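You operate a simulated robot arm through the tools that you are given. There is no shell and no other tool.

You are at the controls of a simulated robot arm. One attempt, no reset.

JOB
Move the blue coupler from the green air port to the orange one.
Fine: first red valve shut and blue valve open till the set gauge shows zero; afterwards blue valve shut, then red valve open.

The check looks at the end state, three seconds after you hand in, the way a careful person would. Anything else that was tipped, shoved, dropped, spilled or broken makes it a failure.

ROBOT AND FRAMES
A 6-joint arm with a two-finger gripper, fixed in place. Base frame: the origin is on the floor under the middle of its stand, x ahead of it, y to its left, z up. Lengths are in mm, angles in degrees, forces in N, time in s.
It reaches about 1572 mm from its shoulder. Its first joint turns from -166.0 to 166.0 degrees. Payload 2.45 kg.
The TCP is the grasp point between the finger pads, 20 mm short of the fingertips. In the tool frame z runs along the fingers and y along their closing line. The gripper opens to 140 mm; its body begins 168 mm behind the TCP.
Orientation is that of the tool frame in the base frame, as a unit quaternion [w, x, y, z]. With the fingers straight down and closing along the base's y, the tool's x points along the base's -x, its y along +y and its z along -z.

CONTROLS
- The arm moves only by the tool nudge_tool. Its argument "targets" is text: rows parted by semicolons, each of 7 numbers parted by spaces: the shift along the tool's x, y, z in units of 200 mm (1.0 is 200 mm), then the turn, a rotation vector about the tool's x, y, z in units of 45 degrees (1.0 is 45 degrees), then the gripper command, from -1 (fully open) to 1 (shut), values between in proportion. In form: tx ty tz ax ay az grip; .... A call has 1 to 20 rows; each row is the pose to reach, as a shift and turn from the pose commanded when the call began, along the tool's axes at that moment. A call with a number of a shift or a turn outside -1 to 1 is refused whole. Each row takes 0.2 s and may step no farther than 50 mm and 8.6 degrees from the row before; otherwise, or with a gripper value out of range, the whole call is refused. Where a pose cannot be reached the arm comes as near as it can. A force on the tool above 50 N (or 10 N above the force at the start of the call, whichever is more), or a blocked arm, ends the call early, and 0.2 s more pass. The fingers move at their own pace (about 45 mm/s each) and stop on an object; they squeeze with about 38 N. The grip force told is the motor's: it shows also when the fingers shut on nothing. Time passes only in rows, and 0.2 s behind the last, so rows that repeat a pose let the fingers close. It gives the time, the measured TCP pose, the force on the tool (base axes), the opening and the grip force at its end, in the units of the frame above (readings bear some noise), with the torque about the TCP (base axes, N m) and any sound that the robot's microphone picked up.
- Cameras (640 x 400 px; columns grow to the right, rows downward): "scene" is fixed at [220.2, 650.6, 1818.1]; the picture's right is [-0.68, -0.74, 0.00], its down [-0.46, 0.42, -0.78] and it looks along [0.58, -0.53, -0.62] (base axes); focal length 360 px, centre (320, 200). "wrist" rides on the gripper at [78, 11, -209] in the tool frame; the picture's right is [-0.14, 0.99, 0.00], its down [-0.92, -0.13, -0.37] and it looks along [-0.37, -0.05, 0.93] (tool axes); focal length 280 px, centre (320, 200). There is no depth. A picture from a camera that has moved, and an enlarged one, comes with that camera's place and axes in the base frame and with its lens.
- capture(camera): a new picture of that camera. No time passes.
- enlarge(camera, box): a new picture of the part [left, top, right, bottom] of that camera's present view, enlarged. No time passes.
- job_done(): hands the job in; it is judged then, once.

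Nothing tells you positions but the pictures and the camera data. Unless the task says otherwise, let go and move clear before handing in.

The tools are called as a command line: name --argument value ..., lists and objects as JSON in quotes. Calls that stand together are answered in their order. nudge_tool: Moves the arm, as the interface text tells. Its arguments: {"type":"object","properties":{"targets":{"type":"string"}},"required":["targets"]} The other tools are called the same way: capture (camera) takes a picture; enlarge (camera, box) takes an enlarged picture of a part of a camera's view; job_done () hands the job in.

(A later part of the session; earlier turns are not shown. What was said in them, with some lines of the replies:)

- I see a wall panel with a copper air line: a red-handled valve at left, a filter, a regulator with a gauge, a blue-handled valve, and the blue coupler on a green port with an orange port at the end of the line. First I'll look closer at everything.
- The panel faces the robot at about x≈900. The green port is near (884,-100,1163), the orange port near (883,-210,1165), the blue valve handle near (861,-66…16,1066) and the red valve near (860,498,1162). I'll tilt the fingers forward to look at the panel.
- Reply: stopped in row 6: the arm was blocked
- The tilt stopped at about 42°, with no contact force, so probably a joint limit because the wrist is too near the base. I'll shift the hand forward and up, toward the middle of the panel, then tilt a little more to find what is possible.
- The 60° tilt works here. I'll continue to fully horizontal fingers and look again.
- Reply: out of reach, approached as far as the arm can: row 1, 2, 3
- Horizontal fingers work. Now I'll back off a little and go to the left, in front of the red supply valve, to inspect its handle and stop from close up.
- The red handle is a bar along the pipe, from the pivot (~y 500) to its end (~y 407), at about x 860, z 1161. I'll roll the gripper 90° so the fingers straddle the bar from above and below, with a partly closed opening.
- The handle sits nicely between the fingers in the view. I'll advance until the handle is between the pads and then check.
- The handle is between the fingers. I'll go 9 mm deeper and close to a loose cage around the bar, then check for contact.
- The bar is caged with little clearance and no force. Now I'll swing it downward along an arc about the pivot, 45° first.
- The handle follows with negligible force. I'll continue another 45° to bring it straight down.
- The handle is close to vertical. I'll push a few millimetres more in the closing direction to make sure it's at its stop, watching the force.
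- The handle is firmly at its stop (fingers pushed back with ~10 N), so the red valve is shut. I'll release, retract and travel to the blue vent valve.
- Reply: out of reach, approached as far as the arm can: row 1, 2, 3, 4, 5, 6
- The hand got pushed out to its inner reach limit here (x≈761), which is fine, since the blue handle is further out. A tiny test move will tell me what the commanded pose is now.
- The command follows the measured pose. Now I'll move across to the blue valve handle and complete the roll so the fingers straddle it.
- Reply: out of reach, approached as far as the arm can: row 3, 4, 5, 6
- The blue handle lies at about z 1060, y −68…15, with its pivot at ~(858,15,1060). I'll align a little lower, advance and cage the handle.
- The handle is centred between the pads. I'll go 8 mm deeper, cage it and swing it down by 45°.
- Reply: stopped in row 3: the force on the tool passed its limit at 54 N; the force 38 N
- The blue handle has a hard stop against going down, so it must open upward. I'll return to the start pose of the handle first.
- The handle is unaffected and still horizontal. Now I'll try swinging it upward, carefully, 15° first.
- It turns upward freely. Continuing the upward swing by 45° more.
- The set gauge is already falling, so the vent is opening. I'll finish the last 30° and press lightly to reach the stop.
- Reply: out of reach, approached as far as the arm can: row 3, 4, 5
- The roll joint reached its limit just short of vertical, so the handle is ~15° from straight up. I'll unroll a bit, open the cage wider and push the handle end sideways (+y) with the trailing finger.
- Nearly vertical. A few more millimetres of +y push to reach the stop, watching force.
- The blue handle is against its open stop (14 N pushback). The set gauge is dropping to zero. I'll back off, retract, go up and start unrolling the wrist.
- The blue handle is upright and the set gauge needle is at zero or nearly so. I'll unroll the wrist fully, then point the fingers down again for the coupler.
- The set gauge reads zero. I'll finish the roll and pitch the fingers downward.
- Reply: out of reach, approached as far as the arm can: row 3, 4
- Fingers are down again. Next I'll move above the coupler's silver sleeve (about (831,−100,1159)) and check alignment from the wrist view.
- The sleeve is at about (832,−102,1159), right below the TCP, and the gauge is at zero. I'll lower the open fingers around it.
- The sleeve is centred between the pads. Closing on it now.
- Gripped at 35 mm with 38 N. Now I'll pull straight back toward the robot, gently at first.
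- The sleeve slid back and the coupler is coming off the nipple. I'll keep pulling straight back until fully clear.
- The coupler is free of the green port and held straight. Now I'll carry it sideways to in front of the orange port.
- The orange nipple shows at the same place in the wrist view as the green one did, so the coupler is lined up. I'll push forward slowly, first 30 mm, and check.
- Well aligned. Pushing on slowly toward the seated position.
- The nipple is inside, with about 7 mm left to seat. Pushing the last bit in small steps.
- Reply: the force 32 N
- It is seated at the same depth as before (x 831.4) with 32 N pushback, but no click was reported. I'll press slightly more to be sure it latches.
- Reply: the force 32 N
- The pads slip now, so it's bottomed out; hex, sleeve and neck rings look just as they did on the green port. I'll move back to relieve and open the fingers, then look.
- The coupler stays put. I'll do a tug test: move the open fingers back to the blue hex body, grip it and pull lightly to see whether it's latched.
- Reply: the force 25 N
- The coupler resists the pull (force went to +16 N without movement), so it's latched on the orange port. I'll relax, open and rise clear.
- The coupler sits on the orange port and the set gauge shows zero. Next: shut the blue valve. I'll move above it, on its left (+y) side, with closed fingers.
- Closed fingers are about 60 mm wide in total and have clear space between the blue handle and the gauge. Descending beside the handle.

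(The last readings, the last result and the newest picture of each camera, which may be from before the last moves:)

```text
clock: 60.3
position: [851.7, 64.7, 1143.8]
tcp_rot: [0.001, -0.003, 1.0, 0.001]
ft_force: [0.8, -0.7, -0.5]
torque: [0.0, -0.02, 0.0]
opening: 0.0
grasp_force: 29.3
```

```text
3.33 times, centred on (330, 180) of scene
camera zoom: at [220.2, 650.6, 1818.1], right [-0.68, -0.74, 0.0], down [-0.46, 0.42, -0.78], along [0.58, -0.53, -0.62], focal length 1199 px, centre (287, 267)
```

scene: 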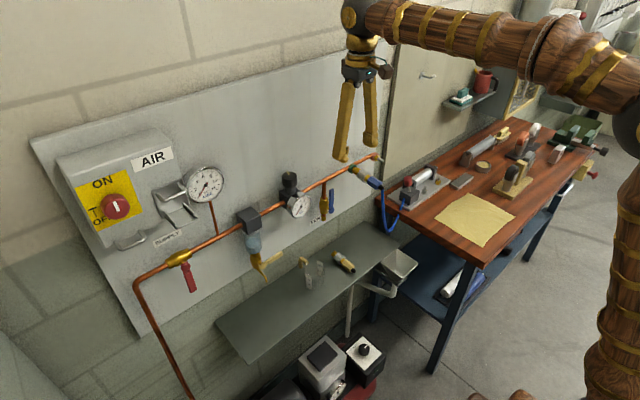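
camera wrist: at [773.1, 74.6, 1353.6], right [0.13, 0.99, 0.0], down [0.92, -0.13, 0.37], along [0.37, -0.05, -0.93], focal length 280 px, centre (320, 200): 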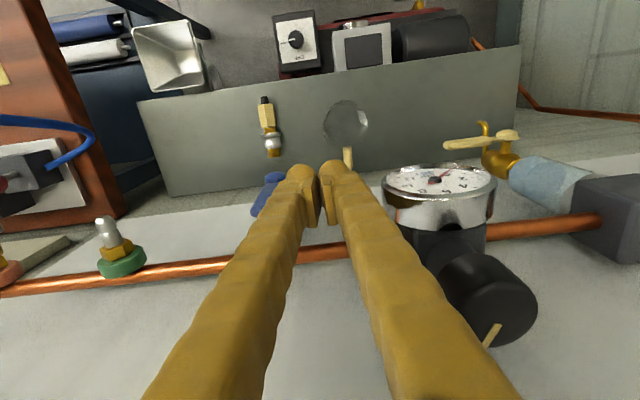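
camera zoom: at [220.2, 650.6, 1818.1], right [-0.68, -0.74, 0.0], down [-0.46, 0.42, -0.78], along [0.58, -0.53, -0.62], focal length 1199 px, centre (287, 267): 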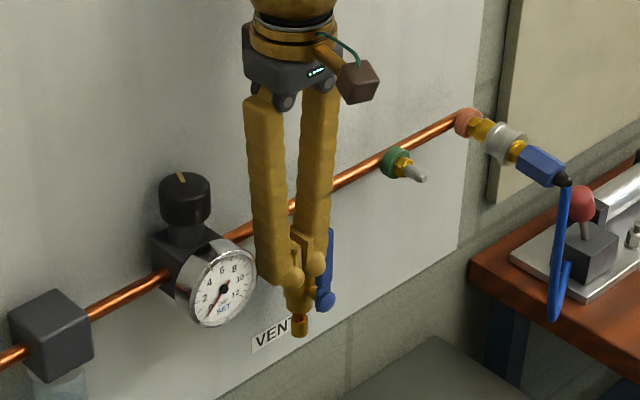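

In position beside the handle. I'll push it sideways toward −y, following the handle's arc down to about 45°, then check.

nudge_tool --targets "0 -0.0335 0.044 0 0 0 1; 0 -0.0485 0.069 0 0 0 1; 0 -0.09 0.06 0 0 0 1; 0 -0.137 0.0475 0 0 0 1; 0 -0.18 0.048 0 0 0 1; 0 -0.2275 0.05 0 0 0 1; 0 -0.27 0.062 0 0 0 1; 0 -0.3145 0.0765 0 0 0 1"

enlarge --camera "wrist" --box '[220, 110, 420, 290]'

enlarge --camera "scene" --box '[250, 120, 410, 240]'

```text
clock: 62.1
position: [851.2, 1.8, 1128.2]
tcp_rot: [0.0, -0.001, 1.0, 0.001]
ft_force: [0.0, 0.5, 0.0]
torque: [-0.01, -0.01, 0.0]
opening: 0.0
grasp_force: 29.6
```

```text
2.22 times, centred on (320, 200) of wrist
camera zoom: at [772.9, 11.2, 1338.0], right [0.14, 0.99, 0.0], down [0.92, -0.13, 0.37], along [0.37, -0.05, -0.93], focal length 623 px, centre (320, 200)
```

zoom: 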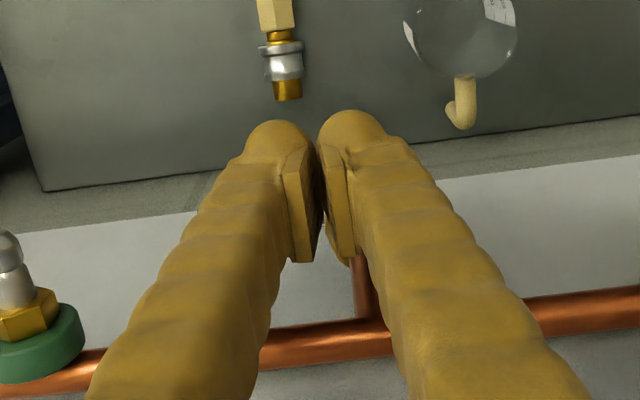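

```text
3.33 times, centred on (330, 180) of scene
camera zoom: at [220.2, 650.6, 1818.1], right [-0.68, -0.74, 0.0], down [-0.46, 0.42, -0.78], along [0.58, -0.53, -0.62], focal length 1199 px, centre (287, 267)
```

zoom: 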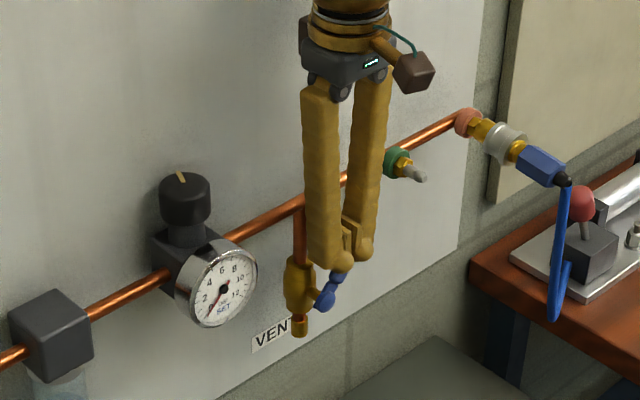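

The handle is about halfway (45°) with no force. Continuing the arc down to horizontal.

nudge_tool --targets "0 -0.0415 0.0185 0 0 0 1; 0 -0.078 0.045 0 0 0 1; 0 -0.1115 0.076 0 0 0 1; 0 -0.1405 0.1115 0 0 0 1; 0 -0.164 0.151 0 0 0 1; 0 -0.184 0.191 0 0 0 1; 0 -0.184 0.2 0 0 0 1"

enlarge --camera "wrist" --box '[220, 110, 420, 290]'

enlarge --camera "scene" --box '[250, 120, 410, 240]'

```text
clock: 63.7
position: [851.1, -35.1, 1088.5]
tcp_rot: [0.002, -0.002, 1.0, 0.001]
ft_force: [-3.8, -0.9, 21.2]
torque: [-0.03, -0.08, 0.09]
opening: 5.7
grasp_force: 29.3
```

```text
2.22 times, centred on (320, 200) of wrist
camera zoom: at [772.6, -24.7, 1298.8], right [0.13, 0.99, 0.0], down [0.92, -0.13, 0.37], along [0.37, -0.05, -0.93], focal length 623 px, centre (320, 200)
```

zoom: 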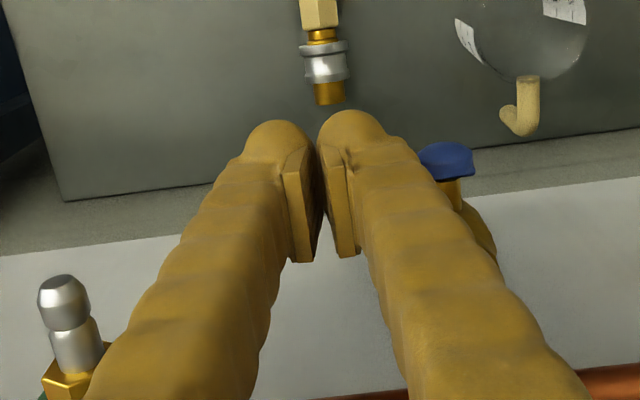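

```text
3.33 times, centred on (330, 180) of scene
camera zoom: at [220.2, 650.6, 1818.1], right [-0.68, -0.74, 0.0], down [-0.46, 0.42, -0.78], along [0.58, -0.53, -0.62], focal length 1199 px, centre (287, 267)
```

zoom: 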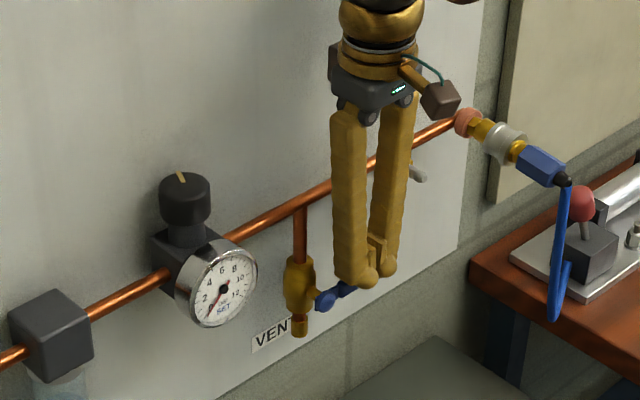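

The handle presses against its stop (21 N). I'll rise away and verify the blue valve is horizontal (shut).

nudge_tool --targets "0 0 -0.1 0 0 0 1; 0 0 -0.3 0 0 0 1; 0 0 -0.5 0 0 0 1; 0 0.05 -0.7 0 0 0 0.7; 0.1 0.15 -0.9 0 0 0 0.4; 0.2 0.25 -1 0 0 0 0.4; 0.35 0.3 -1 0 0 0 0.4"

enlarge --camera "scene" --box '[260, 140, 400, 230]'

capture --camera "wrist"

```text
clock: 65.3
position: [781.2, 24.1, 1287.4]
tcp_rot: [-0.001, -0.001, 1.0, 0.001]
ft_force: [0.1, -0.3, -1.1]
torque: [0.0, 0.06, 0.0]
opening: 41.8
grasp_force: 0.0
```

```text
4.44 times, centred on (330, 185) of scene
camera zoom: at [220.2, 650.6, 1818.1], right [-0.68, -0.74, 0.0], down [-0.46, 0.42, -0.78], along [0.58, -0.53, -0.62], focal length 1599 px, centre (276, 267)
```

zoom: 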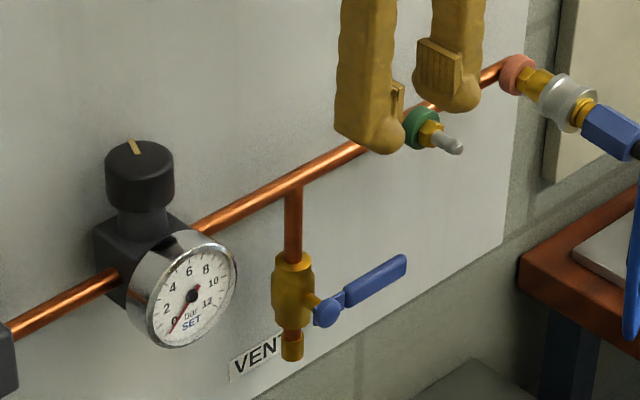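

```text
taken
camera wrist: at [703.4, 33.9, 1496.8], right [0.14, 0.99, 0.0], down [0.92, -0.13, 0.37], along [0.37, -0.05, -0.93], focal length 280 px, centre (320, 200)
```

wrist: 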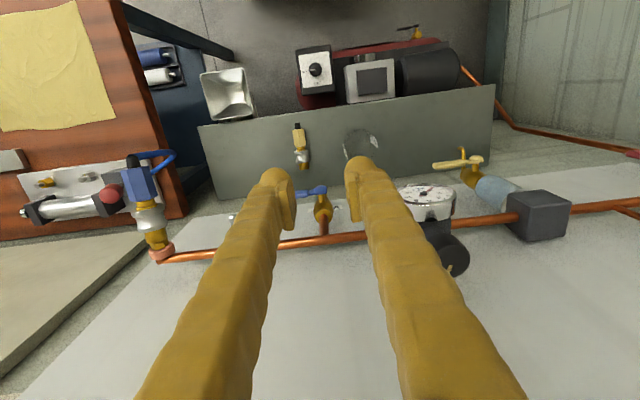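

The blue valve is shut again and nothing else was disturbed. Now on to the red valve: I'll move left and pitch the fingers to horizontal.

nudge_tool --targets "0.05 0.2 0 0 0 0 0.4; 0.1 0.4 0 0 0 0 0.4; 0.15 0.6 0 0 0 0 0.4; 0.2 0.8 0 0 0 0 0.4; 0.25 1 0 0 0 0 0.4"

nudge_tool --targets "0 0.06 0 0 -0.167 0 0.4; 0 0.13 0 0 -0.333 0 0.4; 0 0.19 0 0 -0.5 0 0.4; 0 0.25 0 0 -0.667 0 0.4; 0 0.32 0 0 -0.833 0 0.4; 0 0.38 0 0 -1 0 0.4"

nudge_tool --targets "0 0 0 0 -0.167 0 0.4; 0 0 0 0 -0.333 0 0.4; 0 0 0 0 -0.5 0 0.4; 0 0 0 0 -0.667 0 0.4; 0 0 0 0 -0.833 0 0.4; 0 0 0 0 -1 0 0.4"

capture --camera "scene"

```text
clock: 66.5
position: [731.2, 226.3, 1289.7]
tcp_rot: [0.0, -0.001, 1.0, 0.001]
ft_force: [-1.7, 0.0, -0.5]
torque: [0.01, 0.02, -0.01]
opening: 41.9
grasp_force: 0.0
```

```text
clock: 67.9
position: [728.7, 301.5, 1289.3]
tcp_rot: [0.383, 0.0, 0.924, 0.001]
ft_force: [0.0, 0.7, 0.2]
torque: [0.0, -0.01, 0.0]
opening: 41.9
grasp_force: 0.1
```

```text
clock: 69.3
position: [729.1, 300.6, 1290.4]
tcp_rot: [0.708, 0.001, 0.706, 0.003]
ft_force: [0.2, -0.5, -0.2]
torque: [-0.02, -0.02, 0.01]
opening: 42.0
grasp_force: 0.1
```

```text
taken
```

scene: 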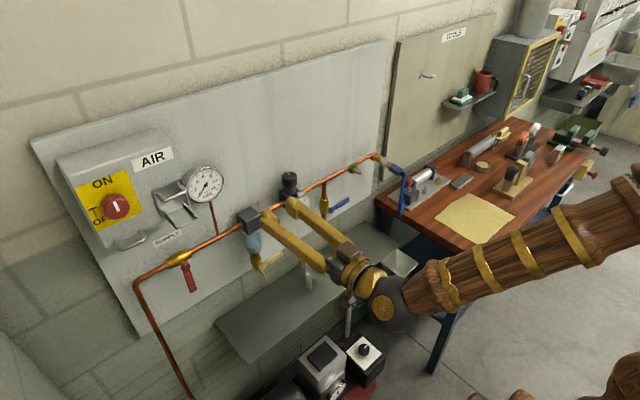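

Fingers are horizontal. Now I'll move in front of the red handle, which hangs straight down.

nudge_tool --targets "0.1 0.14 -0.1 0 0 0 0.4; 0.25 0.28 -0.14 0 0 0 0.4; 0.4 0.42 -0.145 0 0 0 0.4; 0.55 0.56 -0.145 0 0 0 0.4; 0.7 0.7 -0.145 0 0 0 0.4; 0.85 0.84 -0.145 0 0 0 0.4; 1 0.98 -0.145 0 0 0 0.4; 1 0.997 -0.145 0 0 0 0.4"

capture --camera "wrist"

enlarge --camera "scene" --box '[130, 220, 290, 340]'

```text
clock: 71.1
position: [700.9, 500.5, 1090.1]
tcp_rot: [0.707, -0.001, 0.707, 0.001]
ft_force: [0.0, -0.8, 0.0]
torque: [-0.01, -0.03, -0.02]
opening: 42.3
grasp_force: 0.1
```

```text
taken
camera wrist: at [491.2, 510.5, 1012.0], right [0.0, 0.99, 0.14], down [-0.37, -0.13, 0.92], along [0.93, -0.05, 0.37], focal length 280 px, centre (320, 200)
```

wrist: 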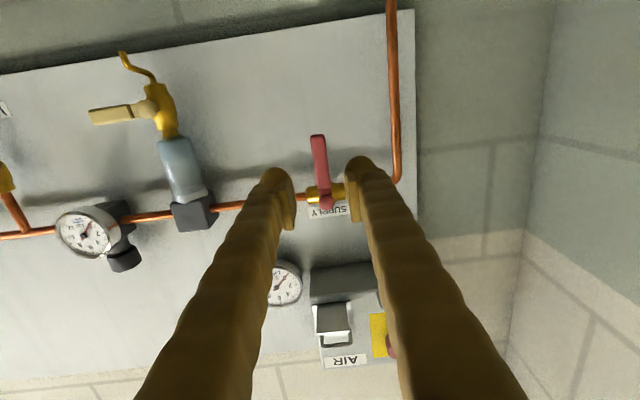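

```text
3.33 times, centred on (210, 280) of scene
camera zoom: at [220.2, 650.6, 1818.1], right [-0.68, -0.74, 0.0], down [-0.46, 0.42, -0.78], along [0.58, -0.53, -0.62], focal length 1199 px, centre (687, -67)
```

zoom: 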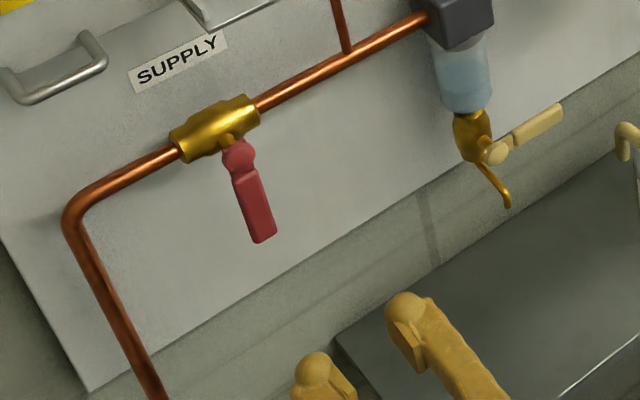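

Aligned with the red handle. Advancing with the fingers on either side of it.

nudge_tool --targets "0.045 0 0.2 0 0 0 0.4; 0.045 0 0.4 0 0 0 0.4; 0.045 0 0.58 0 0 0 0.4; 0.045 0 0.7 0 0 0 0.4; 0.045 0 0.72 0 0 0 0.4"

enlarge --camera "wrist" --box '[240, 130, 400, 310]'

enlarge --camera "scene" --box '[130, 220, 290, 340]'

```text
clock: 72.3
position: [846.0, 501.8, 1079.7]
tcp_rot: [0.707, 0.0, 0.707, 0.001]
ft_force: [0.0, -0.2, 0.0]
torque: [-0.01, 0.05, 0.01]
opening: 41.9
grasp_force: 0.1
```

```text
2.22 times, centred on (320, 220) of wrist
camera zoom: at [636.4, 510.8, 1002.6], right [0.0, 0.99, 0.14], down [-0.37, -0.13, 0.92], along [0.93, -0.05, 0.37], focal length 623 px, centre (320, 156)
```

zoom: 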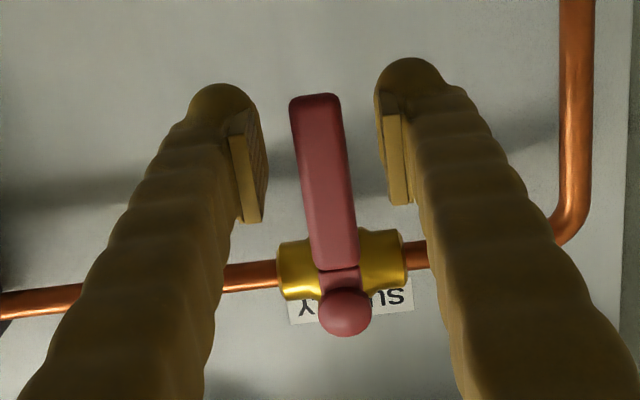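

```text
3.33 times, centred on (210, 280) of scene
camera zoom: at [220.2, 650.6, 1818.1], right [-0.68, -0.74, 0.0], down [-0.46, 0.42, -0.78], along [0.58, -0.53, -0.62], focal length 1199 px, centre (687, -67)
```

zoom: 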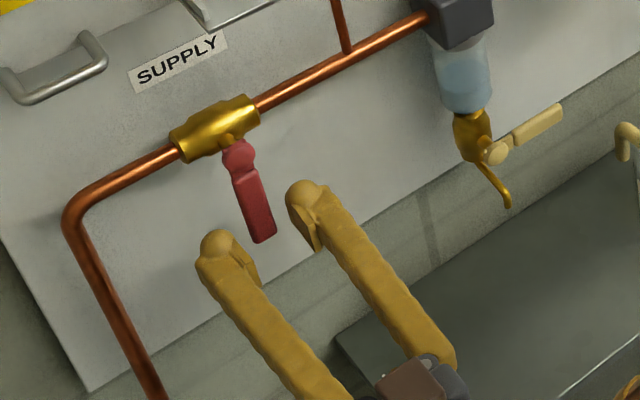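

Centred. Going 8 mm deeper, closing to a loose cage, and swinging the handle up toward −y by 45°.

nudge_tool --targets "0 -0.004 0.035 0 0 0 0.4; 0 -0.004 0.035 0 0 0 0.55; 0 -0.004 0.035 0 0 0 0.64; 0 -0.004 0.035 0 0 0 0.64"

nudge_tool --targets "-0.0035 -0.053 0 0 0 -0.1667 0.64; -0.0138 -0.105 0 0 0 -0.3333 0.64; -0.0308 -0.155 0 0 0 -0.5 0.64; -0.0543 -0.2025 0 0 0 -0.6667 0.64; -0.0837 -0.2466 0 0 0 -0.8333 0.64; -0.1186 -0.2864 0 0 0 -1 0.64"

enlarge --camera "wrist" --box '[240, 130, 400, 310]'

enlarge --camera "scene" --box '[130, 200, 290, 320]'

```text
clock: 73.3
position: [852.7, 499.5, 1080.6]
tcp_rot: [0.707, 0.0, 0.707, 0.002]
ft_force: [1.1, -0.2, -0.2]
torque: [0.0, 0.0, 0.01]
opening: 25.3
grasp_force: 0.1
```

```text
clock: 74.7
position: [852.9, 442.2, 1104.0]
tcp_rot: [0.654, -0.272, 0.653, -0.269]
ft_force: [-0.1, 0.6, -0.3]
torque: [0.01, 0.02, 0.01]
opening: 25.3
grasp_force: 0.2
```

```text
2.22 times, centred on (320, 220) of wrist
camera zoom: at [643.4, 393.1, 1042.2], right [0.0, 0.8, -0.6], down [-0.37, 0.56, 0.74], along [0.93, 0.23, 0.29], focal length 623 px, centre (320, 156)
```

zoom: 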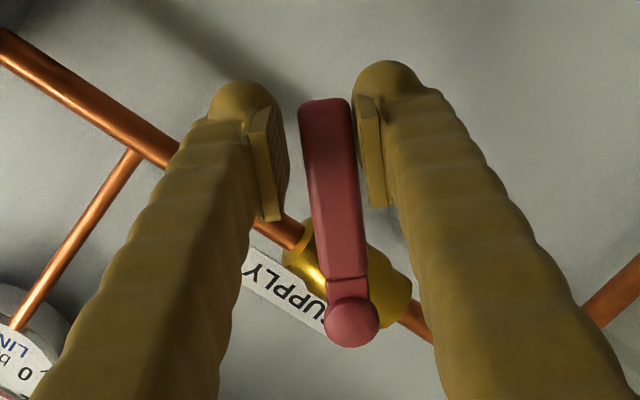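

```text
3.33 times, centred on (210, 260) of scene
camera zoom: at [220.2, 650.6, 1818.1], right [-0.68, -0.74, 0.0], down [-0.46, 0.42, -0.78], along [0.58, -0.53, -0.62], focal length 1199 px, centre (687, 0)
```

zoom: 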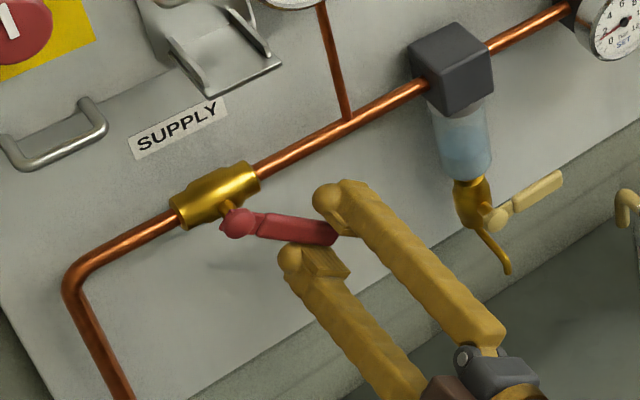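

Halfway, with no force. Continuing the second 45°.

nudge_tool --targets "-0.0035 -0.053 0 0 0 -0.1667 0.64; -0.0138 -0.105 0 0 0 -0.3333 0.64; -0.0308 -0.155 0 0 0 -0.5 0.64; -0.0543 -0.2025 0 0 0 -0.6667 0.64; -0.0837 -0.2466 0 0 0 -0.8333 0.64; -0.1186 -0.2864 0 0 0 -1 0.64; -0.1186 -0.2864 0 0 0 -1 0.64"

enlarge --camera "wrist" --box '[240, 130, 400, 310]'

enlarge --camera "scene" --box '[130, 200, 290, 320]'

```text
clock: 76.3
position: [853.0, 419.2, 1163.1]
tcp_rot: [0.501, -0.499, 0.5, -0.5]
ft_force: [0.1, 0.2, -0.5]
torque: [0.0, 0.02, -0.02]
opening: 25.3
grasp_force: 0.0
```

```text
2.22 times, centred on (320, 220) of wrist
camera zoom: at [643.9, 339.7, 1151.6], right [0.0, 0.14, -0.99], down [-0.37, 0.92, 0.13], along [0.93, 0.37, 0.05], focal length 623 px, centre (320, 156)
```

zoom: 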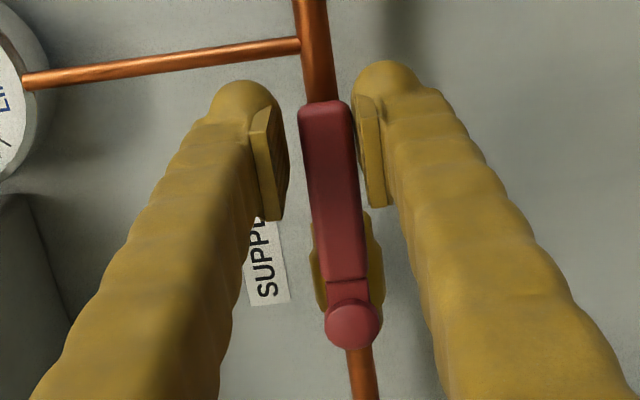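

```text
3.33 times, centred on (210, 260) of scene
camera zoom: at [220.2, 650.6, 1818.1], right [-0.68, -0.74, 0.0], down [-0.46, 0.42, -0.78], along [0.58, -0.53, -0.62], focal length 1199 px, centre (687, 0)
```

zoom: 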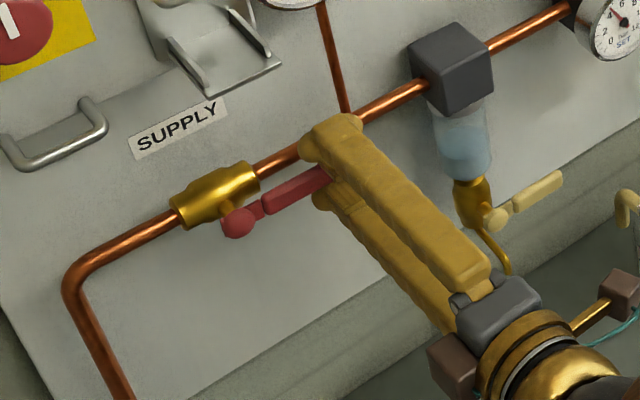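

The set gauge is rising again. A few more millimetres upward to reach the open stop.

nudge_tool --targets "0 -0.015 0 0 0 0 0.64; 0 -0.028 0 0 0 0 0.64; 0 -0.028 0 0 0 0 0.64"

enlarge --camera "wrist" --box '[240, 130, 400, 310]'

enlarge --camera "scene" --box '[260, 140, 420, 240]'

```text
clock: 77.1
position: [852.9, 419.6, 1166.8]
tcp_rot: [0.501, -0.5, 0.501, -0.499]
ft_force: [1.7, -1.2, -9.4]
torque: [-0.09, 0.06, 0.0]
opening: 31.7
grasp_force: 4.8
```

```text
2.22 times, centred on (320, 220) of wrist
camera zoom: at [643.5, 339.5, 1156.0], right [0.0, 0.14, -0.99], down [-0.37, 0.92, 0.13], along [0.93, 0.37, 0.05], focal length 623 px, centre (320, 156)
```

zoom: 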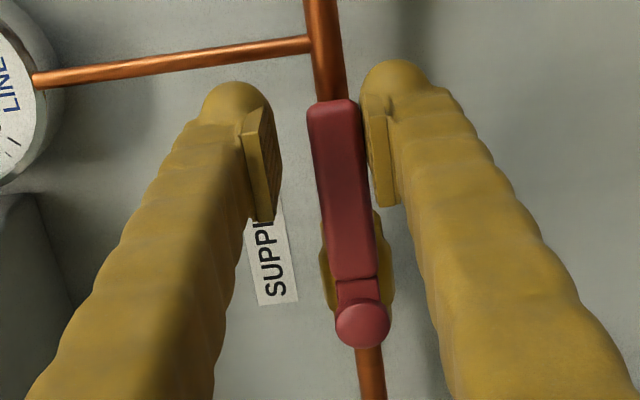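

```text
4.00 times, centred on (340, 190) of scene
camera zoom: at [220.2, 650.6, 1818.1], right [-0.68, -0.74, 0.0], down [-0.46, 0.42, -0.78], along [0.58, -0.53, -0.62], focal length 1439 px, centre (240, 240)
```

zoom: 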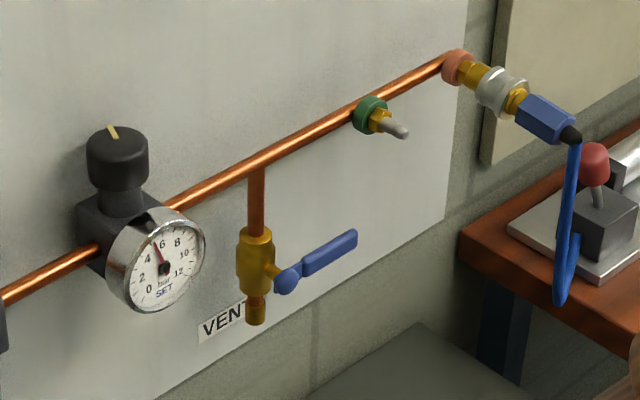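

The red handle is against its open stop and the set gauge is climbing back to ~6. I'll relax, open and retract clear.

nudge_tool --targets "0 0.02 0 0 0 0 0.5; 0 0.025 0 0 0 0 0.3; 0 0.025 0 0 0 0 0.2; 0 0.025 -0.15 0 0 0 0.2; 0 0.025 -0.35 0 0 0 0.2; 0 0.025 -0.55 0 0 0 0.2; 0 0.025 -0.75 0 0 0 0.2; 0 0.025 -0.75 0 0 0 0.2; 0 0.025 -0.75 0 0 0 0.2"

capture --camera "scene"

enlarge --camera "scene" --box '[260, 140, 420, 240]'

enlarge --camera "scene" --box '[130, 150, 290, 290]'

capture --camera "wrist"

```text
clock: 79.1
position: [703.1, 418.8, 1161.4]
tcp_rot: [0.501, -0.501, 0.5, -0.498]
ft_force: [0.3, -0.2, 0.7]
torque: [-0.02, -0.02, -0.01]
opening: 55.8
grasp_force: 0.1
```

```text
taken
```

scene: 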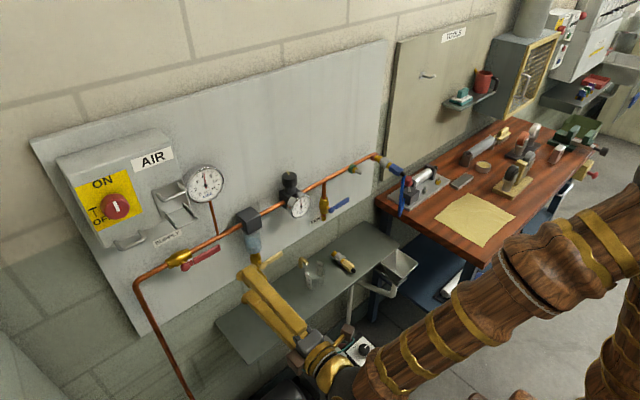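

```text
4.00 times, centred on (340, 190) of scene
camera zoom: at [220.2, 650.6, 1818.1], right [-0.68, -0.74, 0.0], down [-0.46, 0.42, -0.78], along [0.58, -0.53, -0.62], focal length 1439 px, centre (240, 240)
```

zoom: 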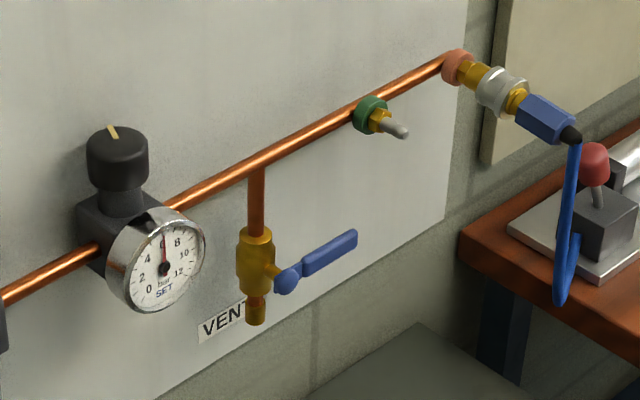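

```text
2.86 times, centred on (210, 220) of scene
camera zoom: at [220.2, 650.6, 1818.1], right [-0.68, -0.74, 0.0], down [-0.46, 0.42, -0.78], along [0.58, -0.53, -0.62], focal length 1028 px, centre (634, 143)
```

zoom: 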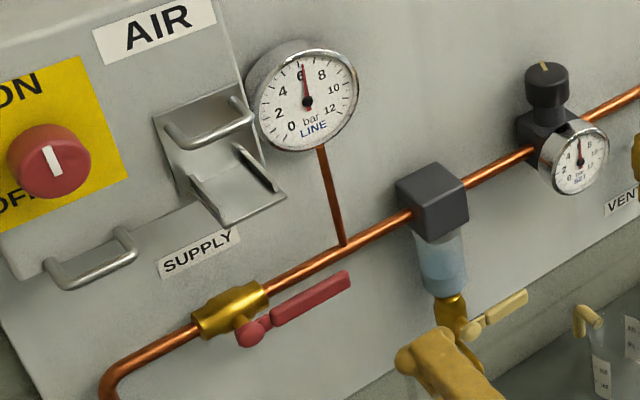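

```text
taken
camera wrist: at [494.2, 339.3, 1151.0], right [0.0, 0.14, -0.99], down [-0.37, 0.92, 0.13], along [0.93, 0.37, 0.05], focal length 280 px, centre (320, 200)
```

wrist: 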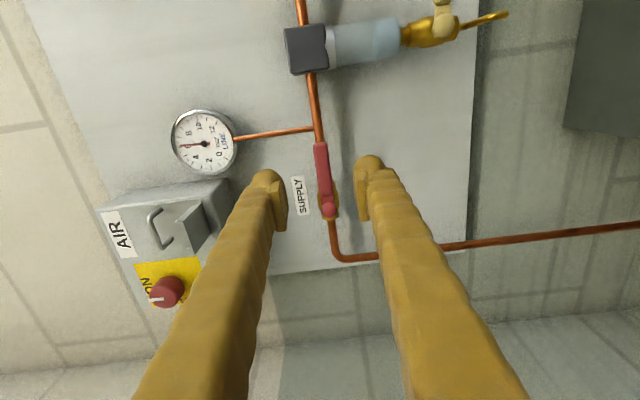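

Everything looks right: red valve open, blue valve shut, set gauge back at ~6, and the coupler on the orange port under pressure. I'll wait a moment and check once more before handing in.

nudge_tool --targets "0 0 0 0 0 0 0.2; 0 0 0 0 0 0 0.2; 0 0 0 0 0 0 0.2; 0 0 0 0 0 0 0.2; 0 0 0 0 0 0 0.2; 0 0 0 0 0 0 0.2; 0 0 0 0 0 0 0.2; 0 0 0 0 0 0 0.2; 0 0 0 0 0 0 0.2; 0 0 0 0 0 0 0.2; 0 0 0 0 0 0 0.2; 0 0 0 0 0 0 0.2"

enlarge --camera "scene" --box '[350, 140, 430, 190]'

enlarge --camera "scene" --box '[160, 150, 360, 290]'

```text
clock: 81.7
position: [703.5, 417.9, 1162.2]
tcp_rot: [0.501, -0.5, 0.5, -0.499]
ft_force: [0.0, -0.3, 0.1]
torque: [0.0, -0.01, -0.02]
opening: 56.0
grasp_force: 0.0
```

```text
8.00 times, centred on (390, 165) of scene
camera zoom: at [220.2, 650.6, 1818.1], right [-0.68, -0.74, 0.0], down [-0.46, 0.42, -0.78], along [0.58, -0.53, -0.62], focal length 2878 px, centre (-240, 480)
```

zoom: 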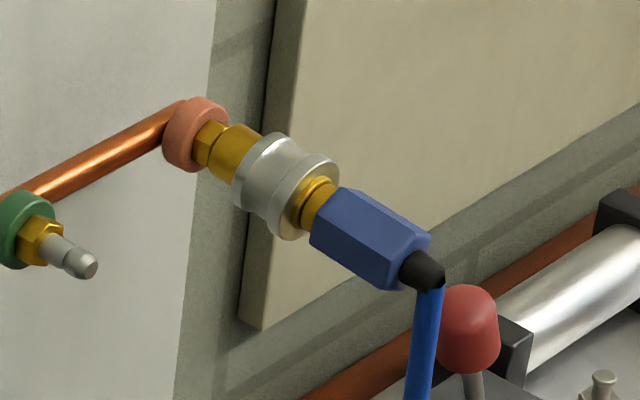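

```text
2.86 times, centred on (260, 220) of scene
camera zoom: at [220.2, 650.6, 1818.1], right [-0.68, -0.74, 0.0], down [-0.46, 0.42, -0.78], along [0.58, -0.53, -0.62], focal length 1028 px, centre (491, 143)
```

zoom: 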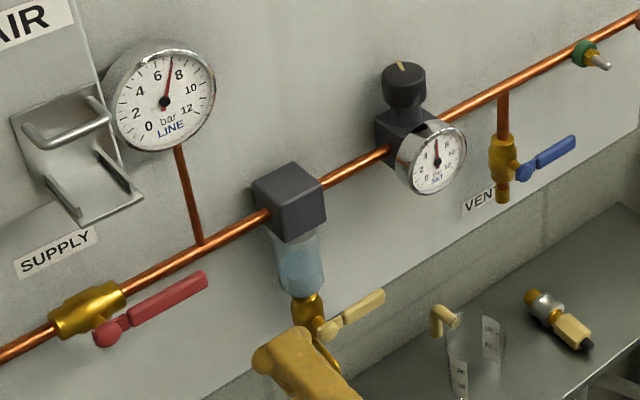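

The pressures are back to their starting values, with the line gauge at about 7 and the set gauge at about 6. The coupler is firmly seated on the orange port, the blue valve is shut and the red valve is open. The arm is clear, so I'm handing in.

job_done

```text
The job is handed in.
```

The blue coupler is now on the orange air port and latched. It held against a light pull and stayed put once pressure came back. I've handed the job in; no verdict came back.

- **Before the move:** I shut the red valve and opened the blue valve until the set gauge read zero.
- **After the move:** I shut the blue valve, then opened the red one. The set gauge is back at about 6 bar and the line gauge at about 7 bar, as at the start.
- **One wrong try:** I first tried to turn the blue handle down and hit its stop at 54 N, where the arm halted. It opens upward; the handle looked unharmed and worked normally afterwards.

In the last pictures nothing else looked tipped or moved. The gripper is open and clear of the panel.
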